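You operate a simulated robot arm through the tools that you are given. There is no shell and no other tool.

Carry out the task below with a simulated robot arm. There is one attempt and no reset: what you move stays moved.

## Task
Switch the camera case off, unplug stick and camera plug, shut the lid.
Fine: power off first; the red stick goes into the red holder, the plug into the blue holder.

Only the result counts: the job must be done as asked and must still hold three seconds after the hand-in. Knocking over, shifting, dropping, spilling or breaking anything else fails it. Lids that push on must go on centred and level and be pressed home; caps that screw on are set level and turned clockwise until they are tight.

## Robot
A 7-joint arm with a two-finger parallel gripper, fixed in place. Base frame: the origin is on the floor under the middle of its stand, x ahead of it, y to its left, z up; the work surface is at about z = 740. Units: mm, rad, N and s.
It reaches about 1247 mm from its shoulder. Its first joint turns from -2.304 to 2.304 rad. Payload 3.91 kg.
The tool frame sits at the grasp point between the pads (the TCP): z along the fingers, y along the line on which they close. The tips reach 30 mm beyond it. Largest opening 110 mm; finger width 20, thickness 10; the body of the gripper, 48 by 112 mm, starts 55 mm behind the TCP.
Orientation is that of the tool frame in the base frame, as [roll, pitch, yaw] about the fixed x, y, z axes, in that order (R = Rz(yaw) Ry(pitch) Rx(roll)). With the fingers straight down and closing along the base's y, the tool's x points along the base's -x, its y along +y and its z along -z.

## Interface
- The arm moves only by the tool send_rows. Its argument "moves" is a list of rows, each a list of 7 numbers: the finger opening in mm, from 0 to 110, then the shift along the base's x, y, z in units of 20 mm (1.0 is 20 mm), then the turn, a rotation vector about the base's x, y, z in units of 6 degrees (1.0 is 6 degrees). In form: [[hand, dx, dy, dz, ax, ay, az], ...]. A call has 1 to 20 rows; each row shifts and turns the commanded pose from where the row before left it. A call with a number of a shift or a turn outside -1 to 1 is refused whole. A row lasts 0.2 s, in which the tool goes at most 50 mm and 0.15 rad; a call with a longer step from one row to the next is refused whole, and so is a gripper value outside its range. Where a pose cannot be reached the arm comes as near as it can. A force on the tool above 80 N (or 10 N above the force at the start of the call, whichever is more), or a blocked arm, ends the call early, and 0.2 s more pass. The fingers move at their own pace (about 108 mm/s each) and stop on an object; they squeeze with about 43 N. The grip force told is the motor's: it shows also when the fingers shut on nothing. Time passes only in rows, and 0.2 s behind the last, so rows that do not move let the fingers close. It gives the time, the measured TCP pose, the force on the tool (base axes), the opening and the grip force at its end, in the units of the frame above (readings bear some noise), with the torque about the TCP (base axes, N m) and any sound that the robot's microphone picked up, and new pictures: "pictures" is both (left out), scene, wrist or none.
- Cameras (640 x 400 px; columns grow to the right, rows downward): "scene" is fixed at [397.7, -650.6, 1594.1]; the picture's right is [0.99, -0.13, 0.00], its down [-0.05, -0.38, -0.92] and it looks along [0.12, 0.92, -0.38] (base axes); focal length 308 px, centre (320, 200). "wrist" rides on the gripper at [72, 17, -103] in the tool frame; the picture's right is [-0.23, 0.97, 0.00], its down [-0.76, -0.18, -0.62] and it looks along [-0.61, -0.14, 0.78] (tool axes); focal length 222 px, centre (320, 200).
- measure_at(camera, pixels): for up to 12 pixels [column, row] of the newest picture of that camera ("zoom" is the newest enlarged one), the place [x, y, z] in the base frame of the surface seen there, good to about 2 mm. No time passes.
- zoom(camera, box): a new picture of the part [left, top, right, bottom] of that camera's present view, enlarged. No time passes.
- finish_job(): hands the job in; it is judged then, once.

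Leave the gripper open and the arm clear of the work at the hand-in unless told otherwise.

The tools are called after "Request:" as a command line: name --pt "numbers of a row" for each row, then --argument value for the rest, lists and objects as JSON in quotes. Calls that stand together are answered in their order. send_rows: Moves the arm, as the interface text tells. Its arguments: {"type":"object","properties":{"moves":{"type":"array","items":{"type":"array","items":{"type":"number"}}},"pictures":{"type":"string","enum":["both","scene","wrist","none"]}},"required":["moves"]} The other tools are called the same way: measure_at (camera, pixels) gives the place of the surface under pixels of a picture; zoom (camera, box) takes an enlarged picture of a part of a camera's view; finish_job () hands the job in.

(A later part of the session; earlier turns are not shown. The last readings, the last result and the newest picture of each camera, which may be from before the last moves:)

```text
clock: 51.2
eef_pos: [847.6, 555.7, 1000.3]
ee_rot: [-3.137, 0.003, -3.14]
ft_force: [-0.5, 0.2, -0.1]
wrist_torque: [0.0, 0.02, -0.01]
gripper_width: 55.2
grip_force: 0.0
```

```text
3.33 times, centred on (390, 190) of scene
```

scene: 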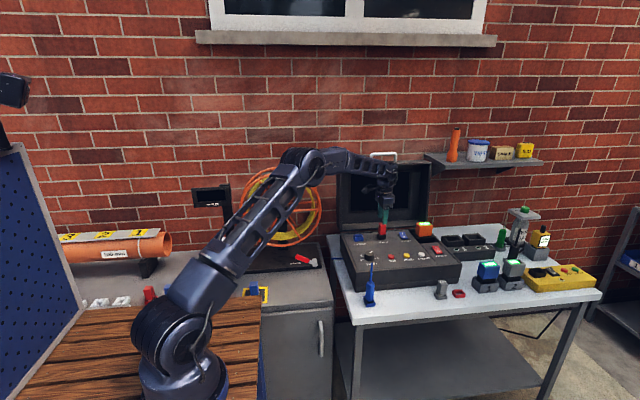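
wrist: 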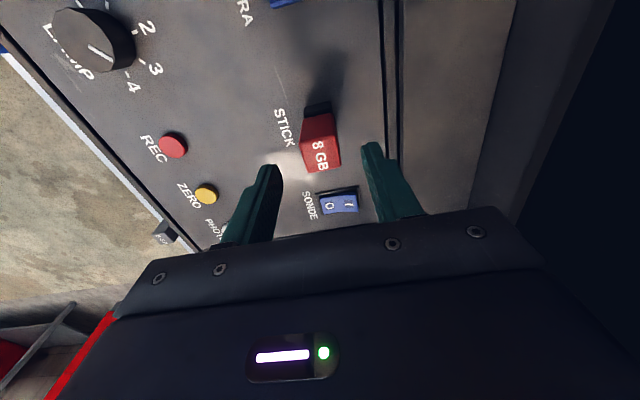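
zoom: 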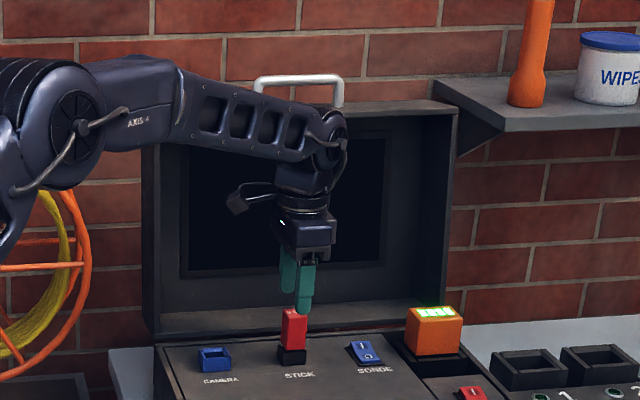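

Aligned above the stick. I descend the last 56 mm and close.

Request:
send_rows --pt "55 0 0 -0.8 0 0 0" --pt "55 0 0 -0.8 0 0 0" --pt "55 0 0 -0.8 0 0 0" --pt "55 0 0 -0.4 0 0 0" --pt "55 0 0 0 0 0 0" --pt "15 0 0 0 0 0 0" --pt "15 0 0 0 0 0 0" --pt "15 0 0 0 0 0 0" --pictures "both"

```text
clock: 53.0
eef_pos: [848.0, 556.0, 943.7]
ee_rot: [-3.136, 0.003, -3.14]
ft_force: [2.3, 4.3, 0.8]
wrist_torque: [0.22, -0.15, 0.0]
gripper_width: 26.9
grip_force: 43.3
```

scene: 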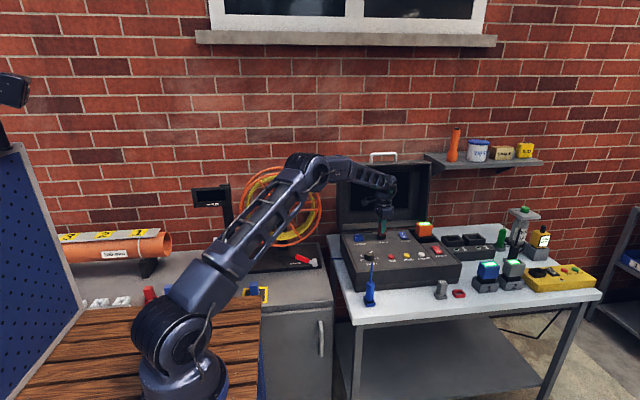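
wrist: 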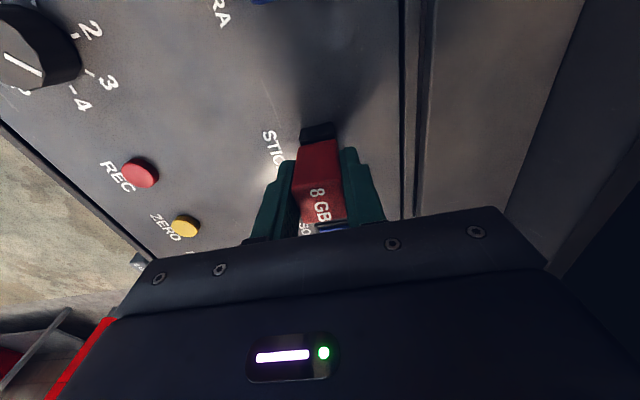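

Gripped at 26.9 mm with 43 N. I pull the stick straight up slowly, then faster.

Request:
send_rows --pt "15 0 0 0.15 0 0 0" --pt "15 0 0 0.15 0 0 0" --pt "15 0 0 0.2 0 0 0" --pt "15 0 0 0.3 0 0 0" --pt "15 0 0 0.6 0 0 0" --pt "15 0 0 0.8 0 0 0" --pt "15 0 0 0.8 0 0 0" --pt "15 0 0 0 0 0 0" --pictures "both"

Request:
zoom --camera "scene" --box '[350, 190, 410, 250]'

Request:
zoom --camera "wrist" --box '[250, 60, 390, 240]'

```text
clock: 54.8
eef_pos: [846.5, 555.2, 1004.1]
ee_rot: [-3.137, 0.004, -3.14]
ft_force: [-0.2, -0.8, -1.6]
wrist_torque: [-0.01, 0.02, -0.03]
gripper_width: 27.1
grip_force: 42.9
```

scene: 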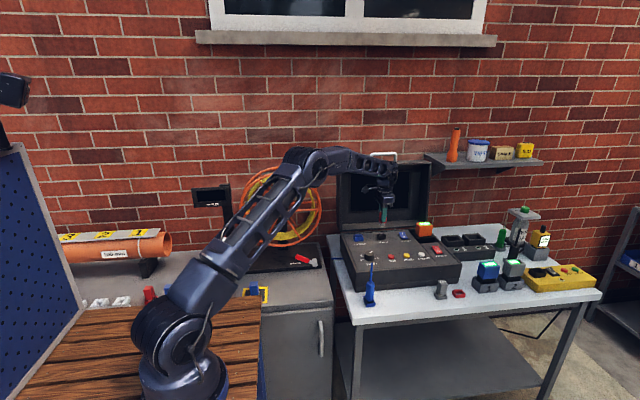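
wrist: 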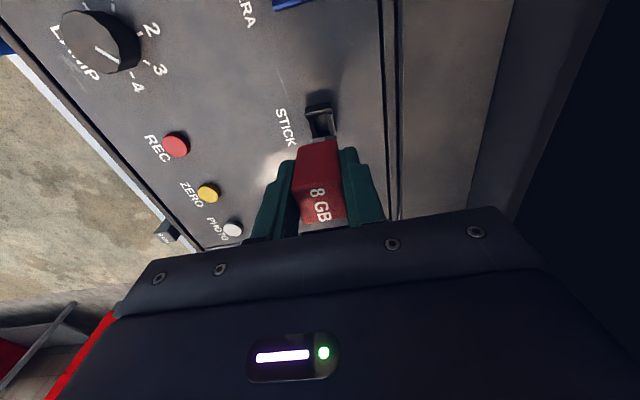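

```text
6.67 times, centred on (380, 220) of scene
```

zoom: 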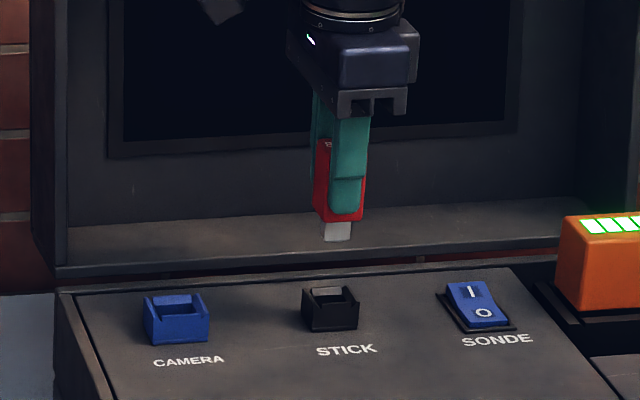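

```text
2.22 times, centred on (320, 150) of wrist
```

zoom: 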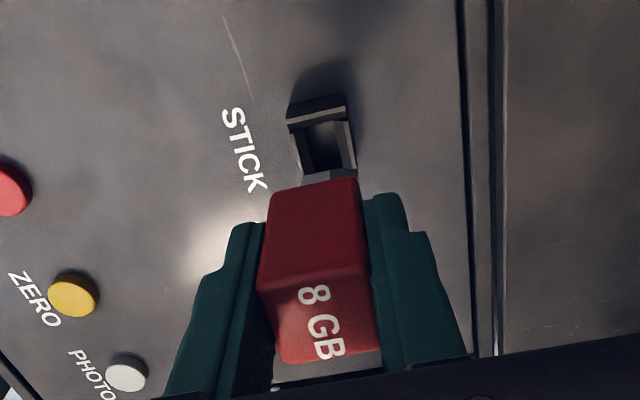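

The stick is out, silver connector below. Holder and socket have the same orientation here, so no turn is needed. I carry it at z≈1004 to above the red holder (1069,246).

Request:
send_rows --pt "15 0.695 -0.966 0 0 0 0" --pt "15 0.695 -0.966 0 0 0 0" --pt "15 0.695 -0.966 0 0 0 0" --pt "15 0.695 -0.966 0 0 0 0" --pt "15 0.695 -0.966 0 0 0 0" --pt "15 0.695 -0.966 0 0 0 0" --pt "15 0.695 -0.966 0 0 0 0" --pt "15 0.695 -0.966 0 0 0 0" --pt "15 0.695 -0.966 0 0 0 0" --pt "15 0.695 -0.966 0 0 0 0" --pt "15 0.695 -0.966 0 0 0 0" --pt "15 0.695 -0.966 0 0 0 0" --pt "15 0.695 -0.966 0 0 0 0" --pt "15 0.695 -0.966 0 0 0 0" --pt "15 0.695 -0.966 0 0 0 0" --pt "15 0.695 -0.966 0 0 0 0" --pt "15 0 0 0 0 0 0" --pictures "both"

Request:
zoom --camera "scene" --box '[420, 220, 500, 310]'

Request:
zoom --camera "wrist" --box '[230, 60, 410, 240]'

```text
clock: 58.4
eef_pos: [1069.0, 245.0, 1004.3]
ee_rot: [-3.136, 0.003, -3.14]
ft_force: [-0.1, -0.4, -0.9]
wrist_torque: [0.03, 0.0, 0.0]
gripper_width: 27.1
grip_force: 42.6
```

scene: 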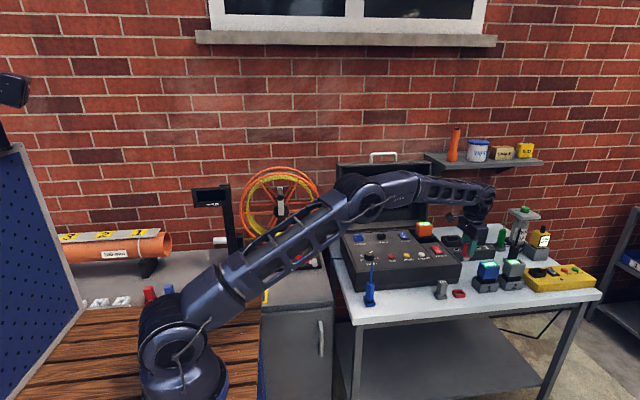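
wrist: 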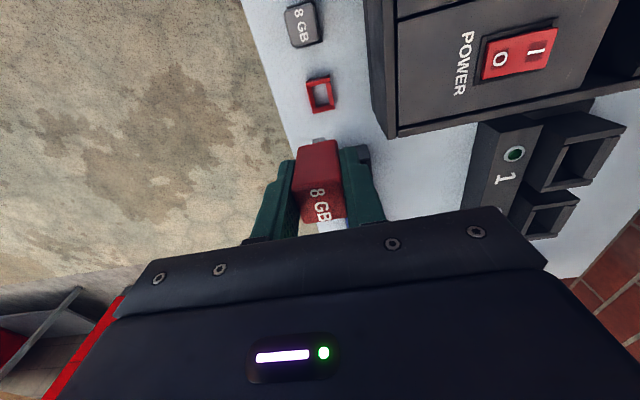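

```text
4.44 times, centred on (460, 265) of scene
```

zoom: 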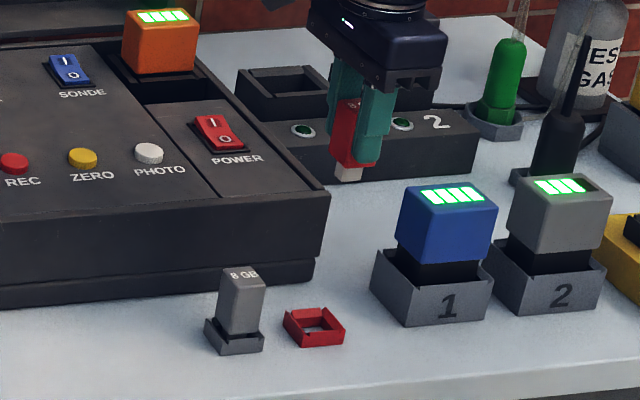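

```text
2.22 times, centred on (320, 150) of wrist
```

zoom: 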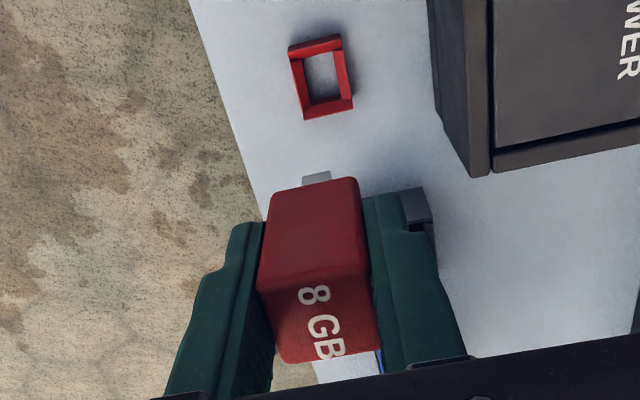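

Clear wrist view of the red holder at (320,95). I measure its rim and the connector.

Request:
zoom --camera "wrist" --box '[295, 65, 345, 155]'

```text
4.44 times, centred on (320, 110) of wrist
```

zoom: 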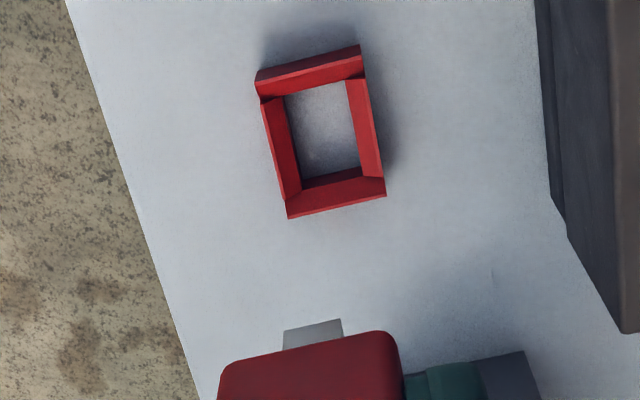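

Request:
measure_at --camera "zoom" --pixels '[[260, 92], [365, 72], [290, 212], [382, 190], [288, 100], [345, 85], [358, 165], [302, 180], [288, 340], [340, 325], [312, 335], [320, 130]]'

Request:
measure_at --camera "wrist" --pixels '[[309, 88], [332, 83], [314, 112], [334, 107], [316, 141], [308, 145], [330, 143], [302, 200], [335, 198], [300, 25], [318, 10], [322, 40]]'

```text
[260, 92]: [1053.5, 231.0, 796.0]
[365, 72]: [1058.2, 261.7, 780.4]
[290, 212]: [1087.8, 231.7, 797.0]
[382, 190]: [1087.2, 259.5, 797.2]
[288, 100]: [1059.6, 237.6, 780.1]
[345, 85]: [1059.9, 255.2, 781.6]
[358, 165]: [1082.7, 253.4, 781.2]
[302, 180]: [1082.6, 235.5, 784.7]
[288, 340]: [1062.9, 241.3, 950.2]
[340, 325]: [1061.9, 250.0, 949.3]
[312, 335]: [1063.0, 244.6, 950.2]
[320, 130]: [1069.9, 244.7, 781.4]
```

```text
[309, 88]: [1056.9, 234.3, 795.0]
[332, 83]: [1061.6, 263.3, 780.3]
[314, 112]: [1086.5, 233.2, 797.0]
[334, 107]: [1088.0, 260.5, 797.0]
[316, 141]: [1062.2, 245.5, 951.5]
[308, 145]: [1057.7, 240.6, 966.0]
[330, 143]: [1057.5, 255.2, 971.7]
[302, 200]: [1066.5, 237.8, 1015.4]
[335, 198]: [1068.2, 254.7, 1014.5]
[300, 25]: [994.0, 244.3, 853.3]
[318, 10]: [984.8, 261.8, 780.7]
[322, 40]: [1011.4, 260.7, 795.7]
```

Connector (x≈1062–1078, y≈241–250) is aligned with the holder's opening (centre ≈(1070.5,246)). I descend to just above the rim and check again.

Request:
send_rows --pt "15 0 0 -0.87 0 0 0" --pt "15 0 0 -0.87 0 0 0" --pt "15 0 0 -0.87 0 0 0" --pt "15 0 0 -0.87 0 0 0" --pt "15 0 0 -0.87 0 0 0" --pt "15 0 0 -0.87 0 0 0" --pt "15 0 0 -0.87 0 0 0" --pt "15 0 0 -0.7 0 0 0" --pt "15 0 0 0 0 0 0" --pictures "both"

Request:
zoom --camera "scene" --box '[430, 260, 490, 310]'

Request:
zoom --camera "wrist" --box '[270, 90, 370, 190]'

```text
clock: 60.4
eef_pos: [1068.5, 247.0, 868.1]
ee_rot: [-3.137, 0.004, -3.14]
ft_force: [-0.3, 0.7, -1.7]
wrist_torque: [0.02, 0.0, -0.01]
gripper_width: 26.6
grip_force: 42.8
```

scene: 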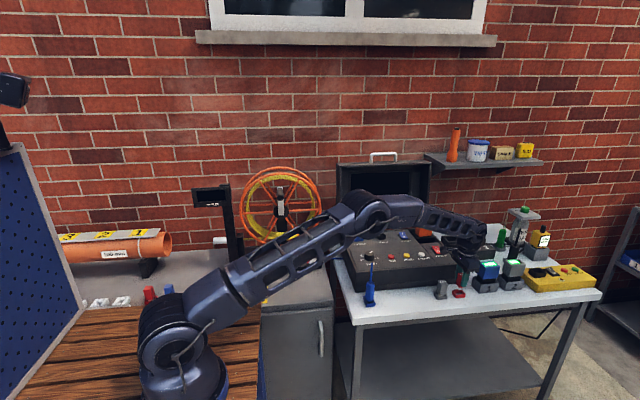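
wrist: 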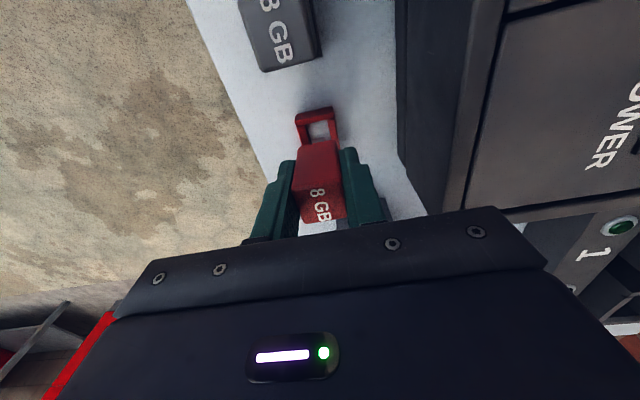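

```text
8.00 times, centred on (460, 285) of scene
```

zoom: 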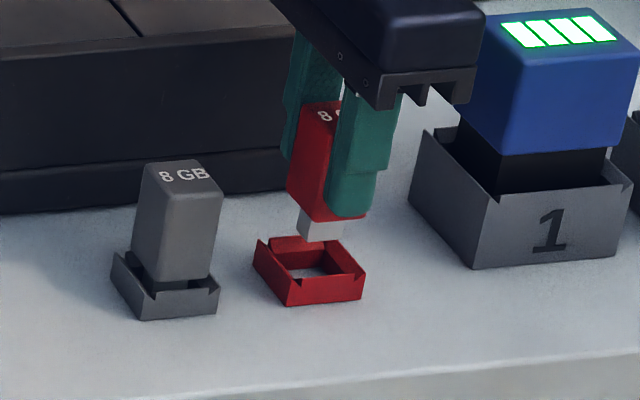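

```text
4.00 times, centred on (320, 140) of wrist
```

zoom: 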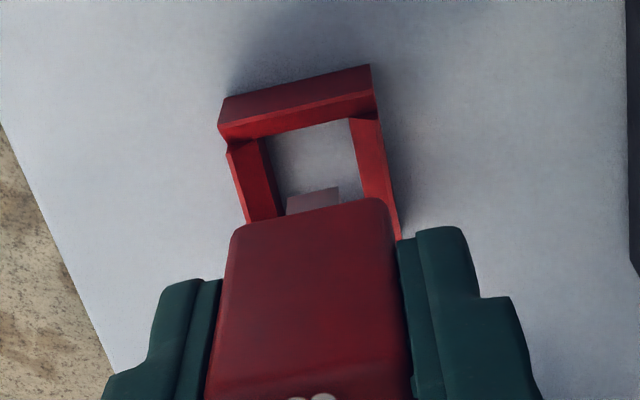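

Request:
measure_at --camera "zoom" --pixels '[[222, 140], [372, 110], [230, 150], [375, 120], [292, 208], [336, 198], [315, 200], [240, 240], [380, 215], [275, 150], [350, 130], [300, 165]]'

Request:
zoom --camera "scene" --box '[445, 275, 480, 305]'

```text
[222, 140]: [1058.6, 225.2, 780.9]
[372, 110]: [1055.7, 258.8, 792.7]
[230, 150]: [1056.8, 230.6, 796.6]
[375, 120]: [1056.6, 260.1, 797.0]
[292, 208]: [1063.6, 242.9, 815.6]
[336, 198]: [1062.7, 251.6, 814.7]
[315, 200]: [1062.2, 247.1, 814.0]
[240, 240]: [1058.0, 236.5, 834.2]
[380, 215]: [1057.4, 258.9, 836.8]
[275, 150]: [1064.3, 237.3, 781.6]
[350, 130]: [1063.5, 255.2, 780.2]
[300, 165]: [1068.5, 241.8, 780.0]
```

```text
13.33 times, centred on (462, 290) of scene
```

zoom: 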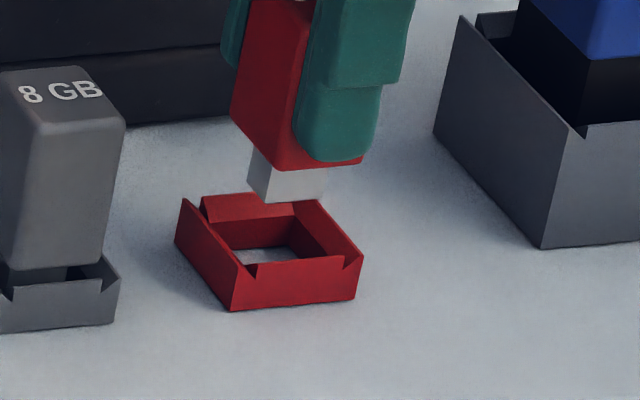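

Request:
measure_at --camera "zoom" --pixels '[[268, 198], [322, 193], [252, 175], [184, 202], [235, 290], [228, 300], [355, 296], [362, 256], [318, 206], [232, 268], [290, 185], [205, 200]]'

```text
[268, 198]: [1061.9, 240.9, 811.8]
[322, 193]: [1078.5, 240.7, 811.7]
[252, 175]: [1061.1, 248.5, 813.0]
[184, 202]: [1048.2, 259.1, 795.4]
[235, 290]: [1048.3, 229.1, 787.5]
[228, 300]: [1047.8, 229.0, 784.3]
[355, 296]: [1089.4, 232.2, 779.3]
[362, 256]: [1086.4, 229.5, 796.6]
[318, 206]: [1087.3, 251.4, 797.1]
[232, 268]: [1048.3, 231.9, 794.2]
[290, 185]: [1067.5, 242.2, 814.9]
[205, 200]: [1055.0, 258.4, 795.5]
```

Offset of connector vs holder about (+1.5,+0.8) mm; within tolerance, but I correct it and lower gently.

Request:
send_rows --pt "15 -0.075 -0.04 -0.2 0 0 0" --pt "15 0 0 -0.3 0 0 0" --pt "15 0 0 -0.3 0 0 0" --pt "15 0 0 -0.15 0 0 0" --pt "15 0 0 -0.1 0 0 0" --pt "15 0 0 0 0 0 0" --pictures "both"

Request:
zoom --camera "scene" --box '[440, 265, 480, 305]'

```text
clock: 61.8
eef_pos: [1067.5, 245.2, 847.1]
ee_rot: [-3.137, 0.002, -3.141]
ft_force: [0.0, 0.0, -0.9]
wrist_torque: [0.03, 0.01, -0.02]
gripper_width: 26.9
grip_force: 42.8
```

scene: 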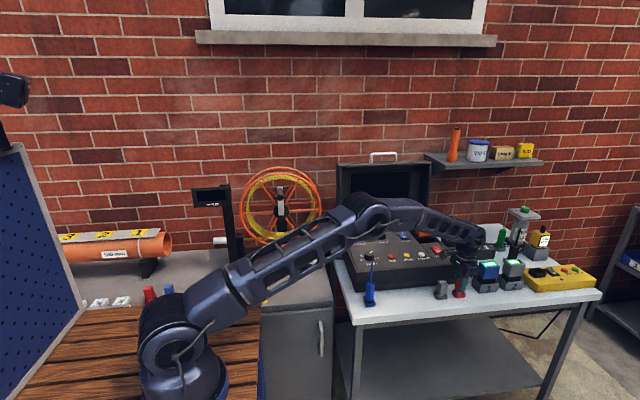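
wrist: 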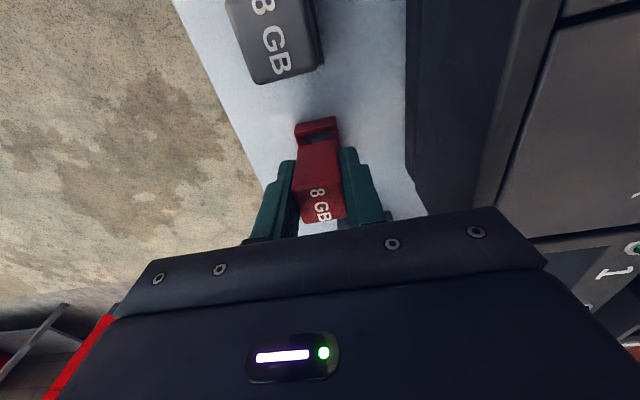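

```text
10.00 times, centred on (460, 285) of scene
```

zoom: 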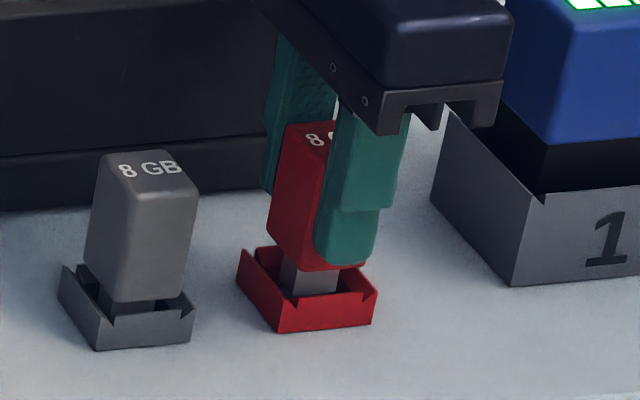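

It is inside the holder. Continue in small steps until it seats.

Request:
send_rows --pt "15 0 0 -0.075 0 0 0" --pt "15 0 0 -0.075 0 0 0" --pt "15 0 0 -0.075 0 0 0" --pt "15 0 0 0 0 0 0" --pictures "none"

```text
clock: 62.8
eef_pos: [1066.7, 246.5, 842.7]
ee_rot: [-3.137, 0.004, -3.139]
ft_force: [0.2, 0.1, -0.4]
wrist_torque: [0.0, 0.0, 0.02]
gripper_width: 26.9
grip_force: 43.1
```

Request:
send_rows --pt "15 0 0 -0.075 0 0 0" --pt "15 0 0 -0.075 0 0 0" --pt "15 0 0 0 0 0 0" --pictures "none"

```text
clock: 63.6
eef_pos: [1067.5, 246.5, 841.8]
ee_rot: [-3.137, 0.005, -3.14]
ft_force: [-1.6, 1.3, 15.9]
wrist_torque: [0.04, 0.09, 0.0]
gripper_width: 27.2
grip_force: 43.5
```

Seated (16 N; stick top ≈853 like its grey neighbour). I ease off 1 mm, open, then rise.

Request:
send_rows --pt "15 0 0 0.06 0 0 0" --pt "30 0 0 0 0 0 0" --pt "50 0 0 0 0 0 0" --pt "50 0 0 0 0 0 0" --pt "50 0 0 0 0 0 0" --pictures "both"

Request:
zoom --camera "scene" --box '[440, 265, 480, 305]'

```text
clock: 64.8
eef_pos: [1067.7, 246.8, 839.4]
ee_rot: [-3.135, 0.002, -3.139]
ft_force: [-0.2, -0.2, -0.8]
wrist_torque: [-0.02, 0.0, -0.05]
gripper_width: 50.0
grip_force: 0.0
```

scene: 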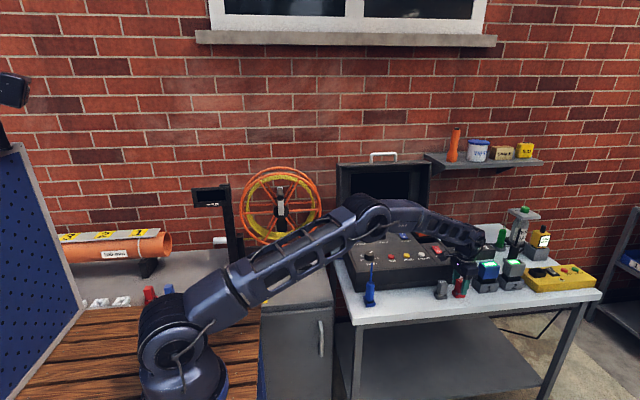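
wrist: 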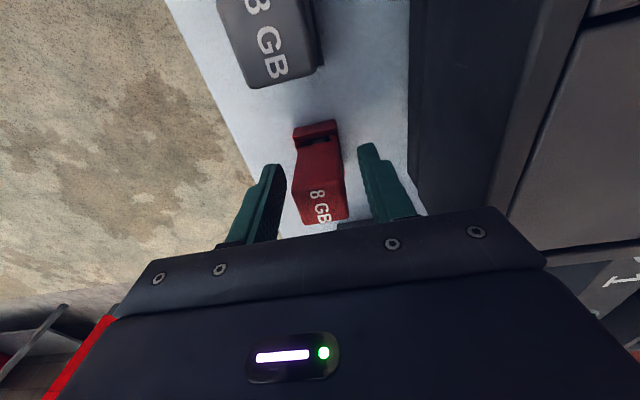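

```text
10.00 times, centred on (460, 285) of scene
```

zoom: 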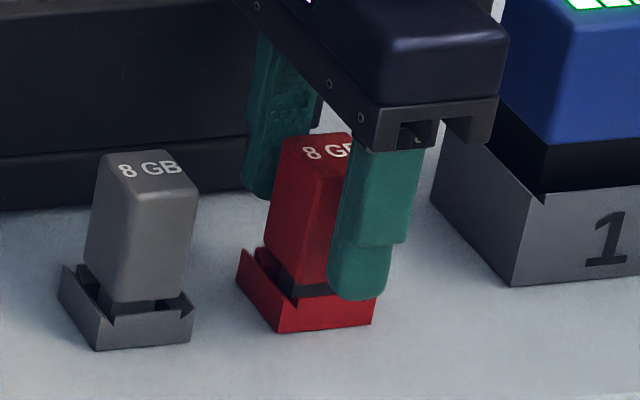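

The stick sits in the red holder like its grey neighbour. I rise straight up and then retract inward (keeping the arm bent).

Request:
send_rows --pt "50 0 0 0.5 0 0 0" --pt "50 0 0 1 0 0 0" --pt "50 0 0 1 0 0 0" --pt "50 0 0 1 0 0 0" --pt "50 0 0 1 0 0 0" --pt "50 0 0 1 0 0 0" --pt "50 -1 0 0.8 0 0 0" --pt "50 -1 0 0.8 0 0 0" --pt "50 -1 0 0.8 0 0 0" --pt "50 -1 0 0.8 0 0 0" --pt "50 -1 0 0.8 0 0 0" --pt "50 -1 0 0.8 0 0 0" --pt "50 -1 0 0.8 0 0 0" --pt "50 -1 0 0.8 0 0 0" --pt "50 -1 0 0.8 0 0 0" --pt "50 -1 0 0.8 0 0 0" --pictures "both"

Request:
zoom --camera "scene" --box '[340, 210, 480, 310]'

Request:
zoom --camera "scene" --box '[325, 140, 445, 240]'

```text
clock: 68.2
eef_pos: [866.5, 245.7, 1111.7]
ee_rot: [-3.138, 0.003, -3.139]
ft_force: [-0.7, 0.3, -0.2]
wrist_torque: [0.02, 0.0, 0.0]
gripper_width: 50.0
grip_force: 0.1
```

scene: 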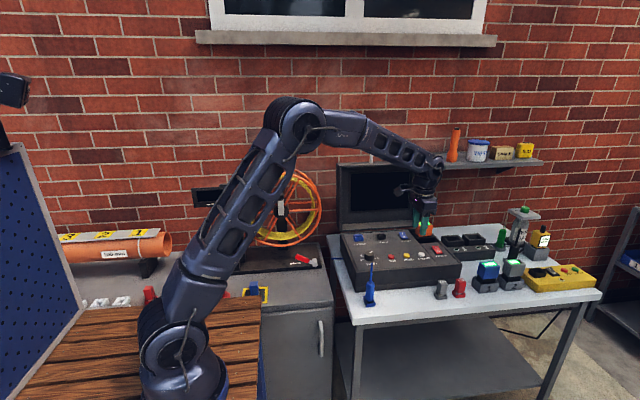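
wrist: 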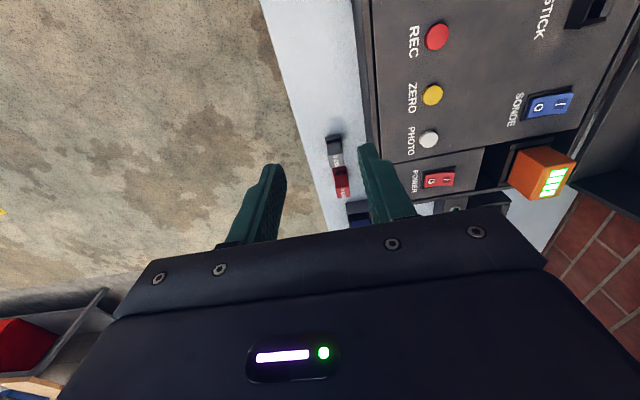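

```text
4.00 times, centred on (410, 260) of scene
```

zoom: 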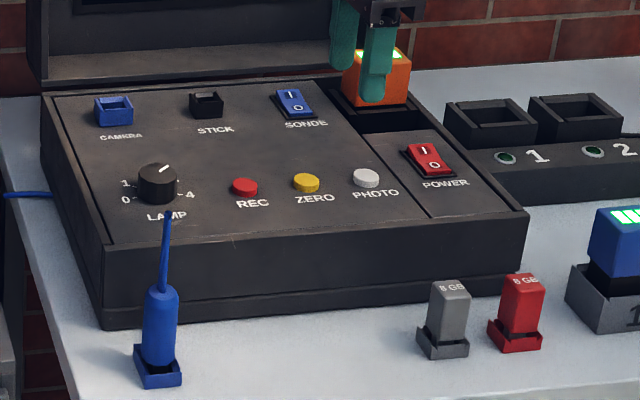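

```text
4.00 times, centred on (385, 190) of scene
```

zoom: 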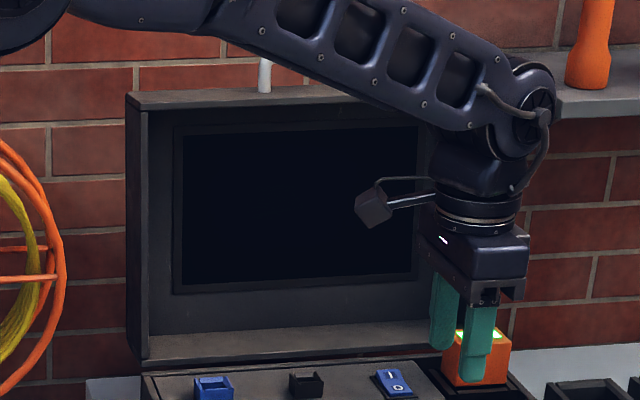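

Both items sit in their holders. Now the lid: I measure its rim, top and handle from the scene view.

Request:
zoom --camera "scene" --box '[330, 145, 410, 235]'

Request:
measure_at --camera "zoom" --pixels '[[72, 90], [100, 85], [100, 110], [75, 200], [92, 330], [110, 310], [95, 345], [110, 200], [300, 80], [65, 95], [68, 150], [80, 300]]'

Request:
measure_at --camera "scene" --pixels '[[340, 164], [370, 163], [400, 162], [426, 163], [371, 156], [371, 160], [342, 190], [345, 225], [344, 227], [380, 222], [410, 218], [352, 215]]'

```text
4.44 times, centred on (370, 190) of scene
```

zoom: 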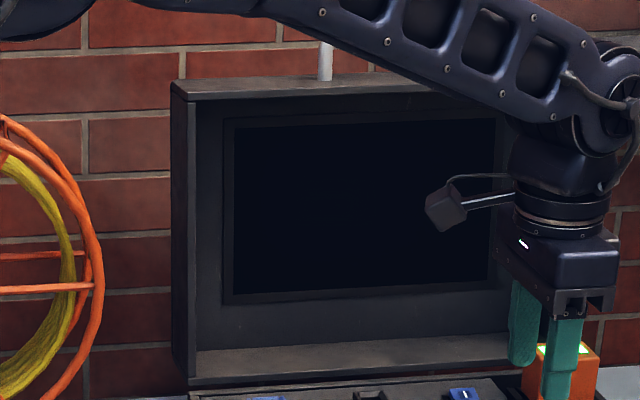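

```text
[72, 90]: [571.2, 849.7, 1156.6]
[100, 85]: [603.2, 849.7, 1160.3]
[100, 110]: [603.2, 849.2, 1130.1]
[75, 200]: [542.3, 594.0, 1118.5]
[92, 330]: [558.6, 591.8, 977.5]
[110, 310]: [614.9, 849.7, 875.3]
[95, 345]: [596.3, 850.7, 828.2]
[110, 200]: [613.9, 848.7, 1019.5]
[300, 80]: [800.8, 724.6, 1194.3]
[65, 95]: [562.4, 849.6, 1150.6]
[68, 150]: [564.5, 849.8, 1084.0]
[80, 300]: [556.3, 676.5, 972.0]
```

```text
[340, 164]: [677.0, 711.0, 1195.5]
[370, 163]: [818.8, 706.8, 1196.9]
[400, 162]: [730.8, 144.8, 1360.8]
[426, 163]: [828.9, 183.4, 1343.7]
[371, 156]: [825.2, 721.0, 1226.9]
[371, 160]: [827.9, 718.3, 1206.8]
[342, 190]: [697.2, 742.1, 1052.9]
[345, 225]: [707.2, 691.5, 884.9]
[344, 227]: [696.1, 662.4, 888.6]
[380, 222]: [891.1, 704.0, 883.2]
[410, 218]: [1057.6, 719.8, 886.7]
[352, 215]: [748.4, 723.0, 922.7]
```

Request:
zoom --camera "scene" --box '[330, 150, 370, 240]'

```text
4.44 times, centred on (350, 195) of scene
```

zoom: 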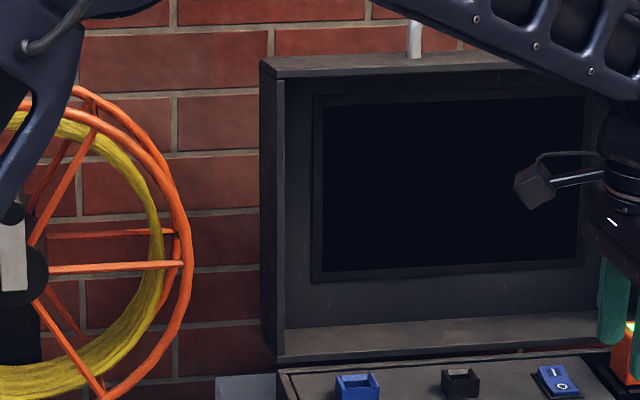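

Request:
measure_at --camera "zoom" --pixels '[[266, 100], [268, 200], [270, 300], [282, 100], [282, 200], [282, 320], [270, 66], [285, 72], [420, 62], [285, 355], [420, 345], [262, 62]]'

Request:
measure_at --camera "zoom" --pixels '[[290, 66], [350, 62], [350, 70], [350, 75], [415, 50], [415, 30], [415, 57], [290, 330], [350, 330], [350, 345], [350, 355], [300, 200]]'

```text
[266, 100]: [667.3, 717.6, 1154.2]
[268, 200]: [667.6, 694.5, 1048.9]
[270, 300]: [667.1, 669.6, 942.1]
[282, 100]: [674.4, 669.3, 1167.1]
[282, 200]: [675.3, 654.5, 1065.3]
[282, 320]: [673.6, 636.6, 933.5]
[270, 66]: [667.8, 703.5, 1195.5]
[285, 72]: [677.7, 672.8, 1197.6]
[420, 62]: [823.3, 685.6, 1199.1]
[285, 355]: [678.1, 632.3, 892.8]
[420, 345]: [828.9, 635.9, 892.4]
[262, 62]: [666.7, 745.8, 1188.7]
```

```text
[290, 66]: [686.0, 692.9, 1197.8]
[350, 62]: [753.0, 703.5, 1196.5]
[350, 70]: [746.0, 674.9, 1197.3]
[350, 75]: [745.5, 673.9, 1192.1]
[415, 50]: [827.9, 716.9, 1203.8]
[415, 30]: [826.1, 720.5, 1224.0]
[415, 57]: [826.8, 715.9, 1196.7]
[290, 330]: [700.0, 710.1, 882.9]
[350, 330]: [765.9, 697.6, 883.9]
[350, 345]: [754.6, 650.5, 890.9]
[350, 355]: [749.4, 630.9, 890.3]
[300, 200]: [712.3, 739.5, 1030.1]
```

Lid geometry: free edge at y≈673, z≈1197, leaning back ~8°, hinge near (y 631, z 885); handle bar along x from 827 to 950 at y≈724, z≈1234. My plan is to grip the handle bar with the fingers pointing +y (turning 78° about base x, closing vertically) and lead it along its arc. First I move to a stand-off position and look at the handle.

Request:
send_rows --pt "36 0 0.75 0.55 1 0 0" --pt "36 0 0.75 0.55 1 0 0" --pt "36 0 0.75 0.55 1 0 0" --pt "36 0 0.75 0.55 1 0 0" --pt "36 0 0.75 0.55 1 0 0" --pt "36 0 0.75 0.55 1 0 0" --pt "36 0 0.75 0.55 1 0 0" --pt "36 0 0.75 0.55 1 0 0" --pt "36 0 0.75 0.55 1 0 0" --pt "36 0 0.75 0.55 1 0 0" --pt "36 0 0.75 0.55 1 0 0" --pt "36 0 0.75 0.55 1 0 0" --pt "36 0 0.75 0.55 1 0 0" --pt "36 0 0 0 0 0 0" --pictures "both"

```text
clock: 71.2
eef_pos: [866.3, 440.3, 1254.1]
ee_rot: [1.783, 0.002, 3.137]
ft_force: [-0.2, -0.4, -0.1]
wrist_torque: [-0.01, 0.0, 0.01]
gripper_width: 36.0
grip_force: 0.1
```

scene: 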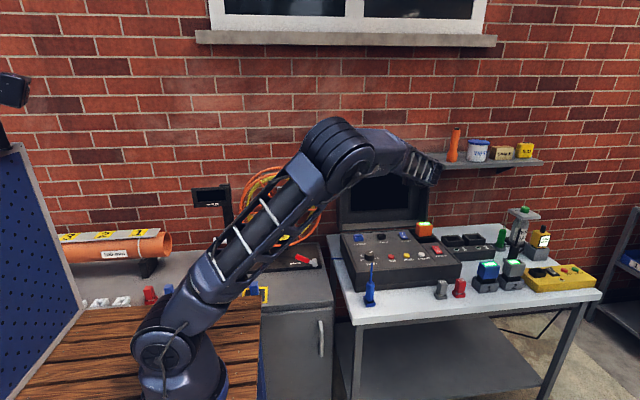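
wrist: 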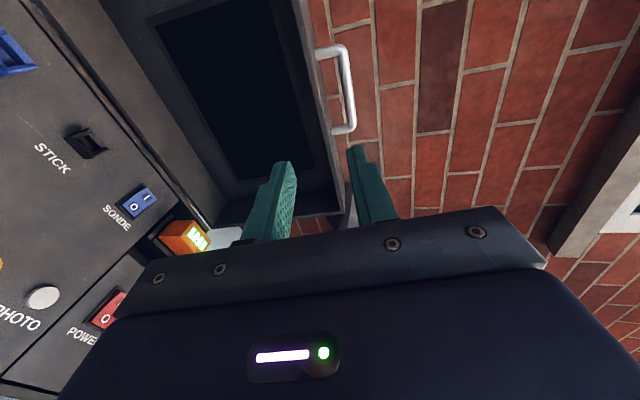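

The wrist camera sees the handle at (315–355, 45–135). I zoom in and measure it.

Request:
zoom --camera "wrist" --box '[290, 30, 380, 150]'

```text
3.33 times, centred on (335, 90) of wrist
```

zoom: 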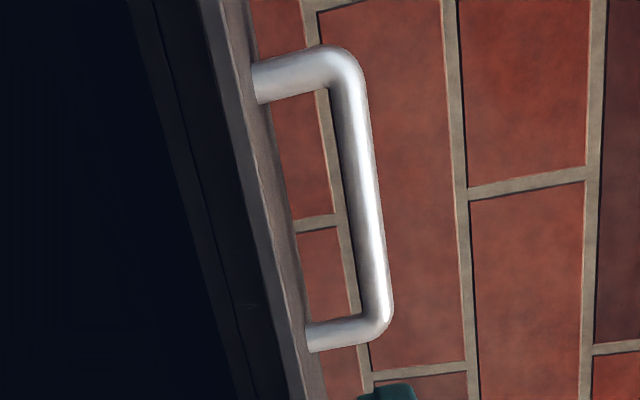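

Request:
measure_at --camera "zoom" --pixels '[[345, 75], [355, 130], [365, 190], [372, 250], [378, 310], [345, 190], [380, 190], [270, 80], [320, 335], [262, 150], [235, 100], [300, 380]]'

```text
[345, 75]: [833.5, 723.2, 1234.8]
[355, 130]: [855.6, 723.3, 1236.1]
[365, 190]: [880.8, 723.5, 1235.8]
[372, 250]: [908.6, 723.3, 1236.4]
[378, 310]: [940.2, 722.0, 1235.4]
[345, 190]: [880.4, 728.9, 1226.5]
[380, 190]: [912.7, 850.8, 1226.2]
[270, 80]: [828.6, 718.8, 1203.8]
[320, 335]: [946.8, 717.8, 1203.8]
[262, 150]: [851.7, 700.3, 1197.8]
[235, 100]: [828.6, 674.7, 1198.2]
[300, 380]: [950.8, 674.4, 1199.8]
```

The bar is round (~12 mm), centre about (y 729, z 1234). I move forward to y≈640 above the lid's edge level.

Request:
send_rows --pt "36 0.1 1 0 0 0 0" --pt "36 0.1 1 0 0 0 0" --pt "36 0 1 0 0 0 0" --pt "36 0 1 0 0 0 0" --pt "36 0 1 0 0 0 0" --pt "36 0 1 0 0 0 0" --pt "36 0 1 0 0 0 0" --pt "36 0 1 0 0 0 0" --pt "36 0 1 0 0 0 0" --pt "36 0 1 0 0 0 0" --pt "36 0 0 0 0 0 0" --pictures "both"

Request:
zoom --camera "scene" --box '[330, 110, 450, 210]'

```text
clock: 73.6
eef_pos: [870.7, 638.9, 1254.5]
ee_rot: [1.784, 0.004, 3.138]
ft_force: [0.1, 0.0, 0.1]
wrist_torque: [0.01, 0.01, -0.01]
gripper_width: 36.0
grip_force: 0.1
```

scene: 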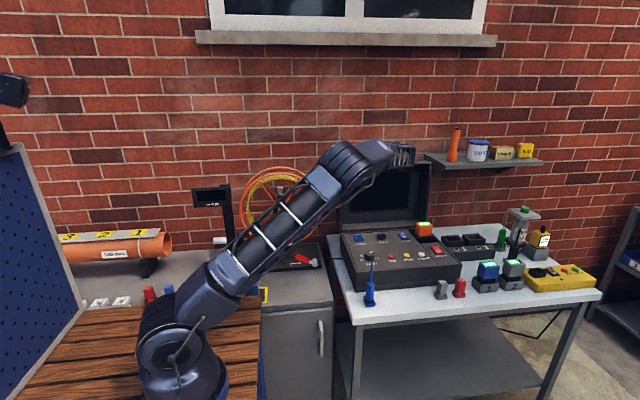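
wrist: 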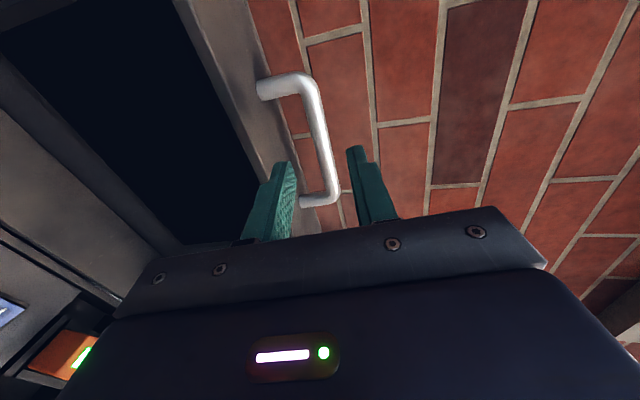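

```text
4.00 times, centred on (390, 160) of scene
```

zoom: 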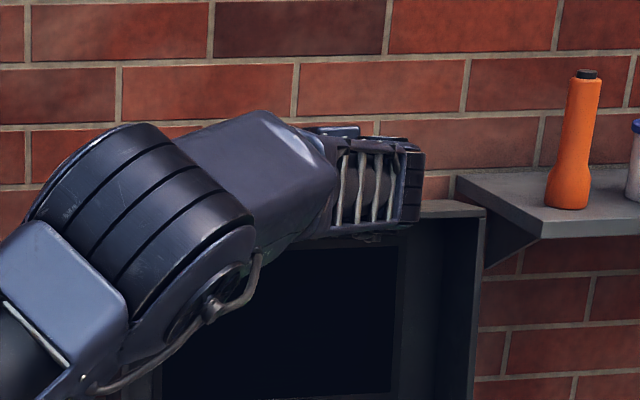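

Request:
measure_at --camera "wrist" --pixels '[[308, 100], [315, 130], [323, 160], [310, 130], [320, 130], [330, 185], [268, 88], [310, 199], [290, 170], [355, 160]]'

Request:
zoom --camera "wrist" --box '[230, 60, 400, 230]'

```text
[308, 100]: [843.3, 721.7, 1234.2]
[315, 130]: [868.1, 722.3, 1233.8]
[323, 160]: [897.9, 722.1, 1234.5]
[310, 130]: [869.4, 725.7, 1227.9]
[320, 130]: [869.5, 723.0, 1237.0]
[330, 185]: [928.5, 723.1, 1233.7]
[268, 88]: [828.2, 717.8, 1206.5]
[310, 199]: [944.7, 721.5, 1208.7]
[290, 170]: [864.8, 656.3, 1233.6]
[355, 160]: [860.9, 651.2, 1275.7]
```

```text
2.35 times, centred on (315, 145) of wrist
```

zoom: 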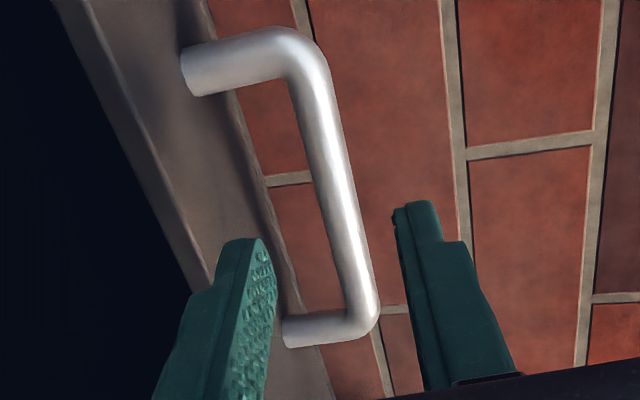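

The bar lies between the fingers' line. I advance along the tool axis so the bar sits about 10 mm past the TCP.

Request:
send_rows --pt "36 0 0.79 -0.19 0 0 0" --pt "36 0 0.79 -0.19 0 0 0" --pt "36 0 0.79 -0.19 0 0 0" --pt "36 0 0.79 -0.19 0 0 0" --pt "36 0 0.79 -0.19 0 0 0" --pt "36 0 0 0 0 0 0" --pictures "both"

Request:
zoom --camera "wrist" --box '[230, 100, 400, 250]'

```text
clock: 75.0
eef_pos: [870.8, 719.0, 1235.7]
ee_rot: [1.785, 0.002, 3.141]
ft_force: [0.2, -0.2, -0.2]
wrist_torque: [0.02, 0.01, -0.01]
gripper_width: 36.0
grip_force: 0.1
```

scene: 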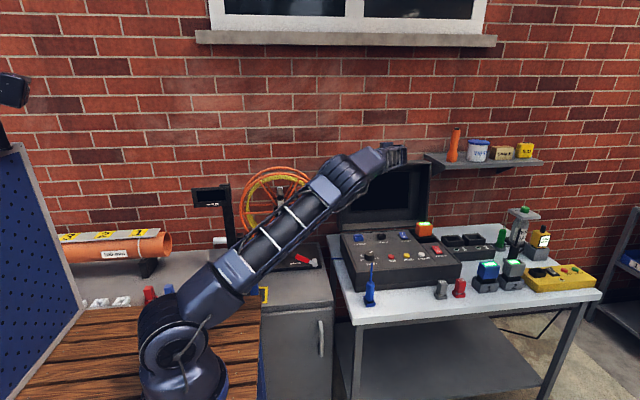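
wrist: 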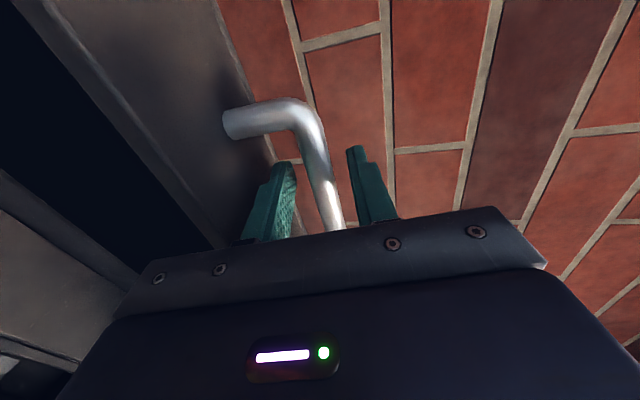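

```text
2.67 times, centred on (315, 175) of wrist
```

zoom: 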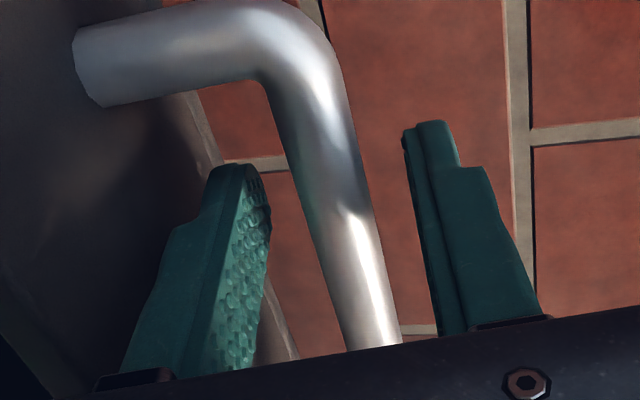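

The bar is between the fingers. I close on it.

Request:
send_rows --pt "5 0 0 0 0 0 0" --pt "5 0 0 0 0 0 0" --pt "5 0 0 0 0 0 0" --pictures "wrist"

```text
clock: 75.8
eef_pos: [871.4, 718.4, 1236.1]
ee_rot: [1.786, 0.002, 3.139]
ft_force: [3.8, 3.1, 10.6]
wrist_torque: [0.18, 0.11, 0.03]
gripper_width: 15.6
grip_force: 44.7
```

wrist: 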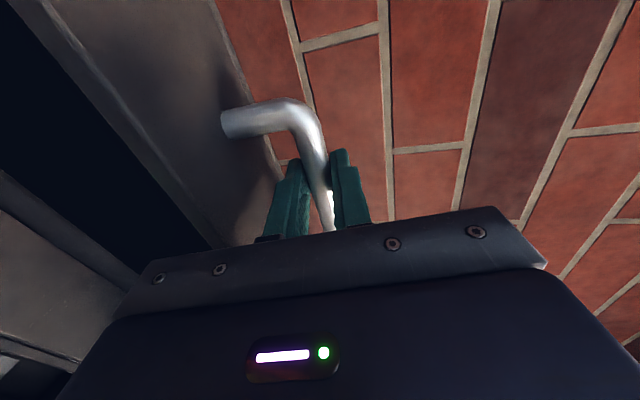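

Gripped the bar (15.6 mm, 45 N); a +10 N vertical reading means the bar sits ~3 mm higher than my axis. I relieve that and start leading the lid forward along its arc, first 4 small rows, checking forces.

Request:
send_rows --pt "5 0 0 0.12 0 0 0" --pt "5 0 -0.4 0.1 0 0 0" --pt "5 0 -0.77 0.18 0 0 0" --pt "5 0 -0.78 0.155 0 0 0" --pt "5 0 0 0 0 0 0" --pictures "both"

```text
clock: 77.0
eef_pos: [870.9, 680.6, 1244.7]
ee_rot: [1.789, 0.001, 3.139]
ft_force: [-2.3, -3.9, -11.6]
wrist_torque: [-0.16, -0.09, -0.13]
gripper_width: 15.5
grip_force: 45.2
```

scene: 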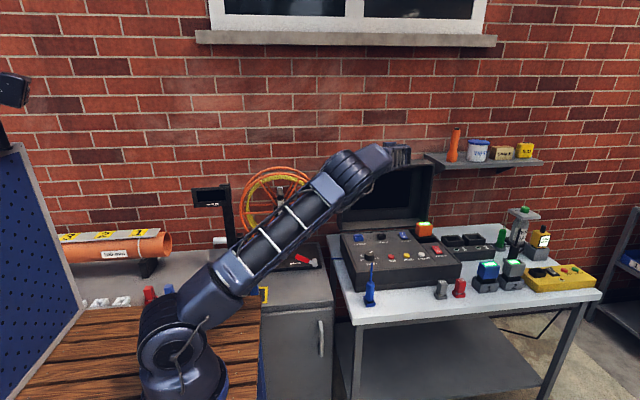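
wrist: 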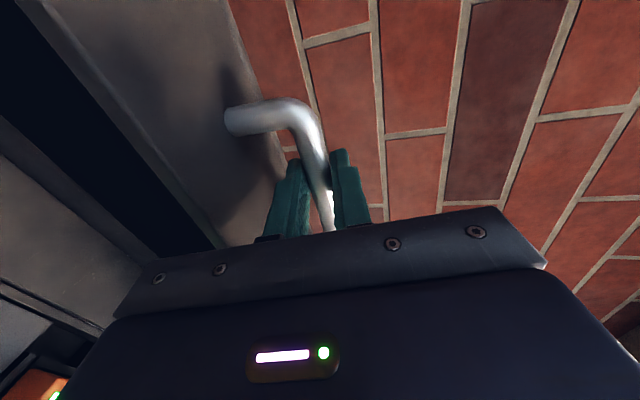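

The lid follows. Force shows I'm ~2–3 mm too high on the arc; I correct and continue with 8 more arc rows.

Request:
send_rows --pt "5 0 -0.4 -0.08 0 0 0" --pt "5 0 -0.79 0.08 0 0 0" --pt "5 0 -0.79 0.06 0 0 0" --pt "5 0 -0.79 0.03 0 0 0" --pt "5 0 -0.79 0 0 0 0" --pt "5 0 -0.79 -0.04 0 0 0" --pt "5 0 0 0 0 0 0" --pictures "both"

```text
clock: 78.6
eef_pos: [872.0, 593.0, 1248.6]
ee_rot: [1.782, 0.004, 3.14]
ft_force: [9.0, -0.5, 26.7]
wrist_torque: [0.44, 0.18, 0.37]
gripper_width: 15.5
grip_force: 44.9
```

scene: 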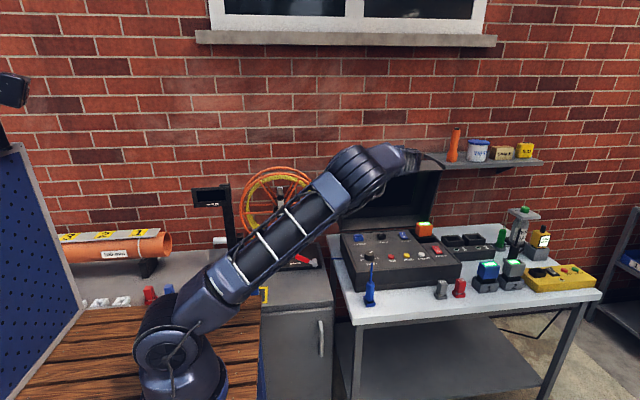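
wrist: 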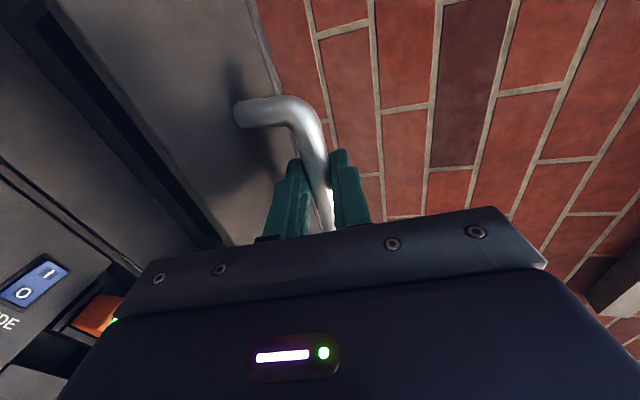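

Now +27 N upward: the true arc is a bit higher here (hinge slightly further forward than assumed). I raise 3 mm and read the force.

Request:
send_rows --pt "5 0 0 0.15 0 0 0" --pt "5 0 0 0 0 0 0" --pictures "none"

```text
clock: 79.2
eef_pos: [870.3, 593.6, 1249.1]
ee_rot: [1.789, -0.001, 3.14]
ft_force: [-0.3, -1.6, 7.3]
wrist_torque: [-0.02, -0.22, -1.2]
gripper_width: 15.7
grip_force: 44.8
```

That nulls it (6.5 N/mm, neutral z≈1251.9 at y 593.5). With the refined centre (y 614.5, z 887, r 365 for the TCP) I continue the arc by 20°.

Request:
send_rows --pt "5 0 -0.795 -0.013 0 0 0" --pt "5 0 -0.79 -0.098 0 0 0" --pt "5 0 -0.785 -0.132 0 0 0" --pt "5 0 -0.78 -0.166 0 0 0" --pt "5 0 -0.772 -0.2 0 0 0" --pt "5 0 -0.76 -0.234 0 0 0" --pt "5 0 -0.75 -0.267 0 0 0" --pt "5 0 -0.74 -0.299 0 0 0" --pt "5 0 0 0 0 0 0" --pictures "both"

```text
clock: 81.2
eef_pos: [870.6, 470.2, 1220.4]
ee_rot: [1.789, 0.001, 3.14]
ft_force: [-1.7, 8.4, -20.9]
wrist_torque: [-0.38, 0.03, 0.14]
gripper_width: 15.4
grip_force: 44.9
```

scene: 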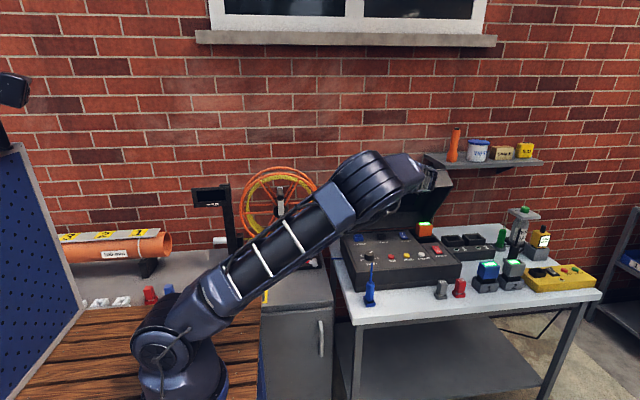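
wrist: 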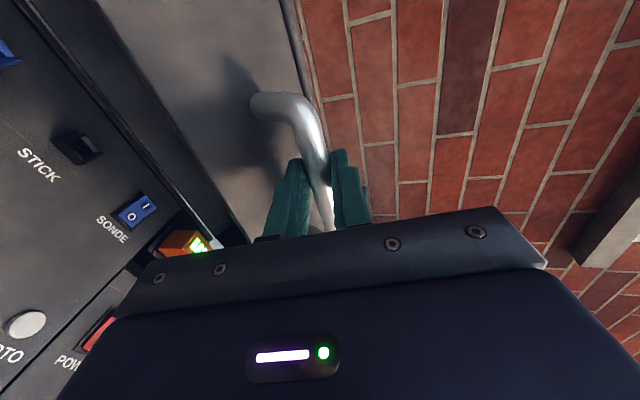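

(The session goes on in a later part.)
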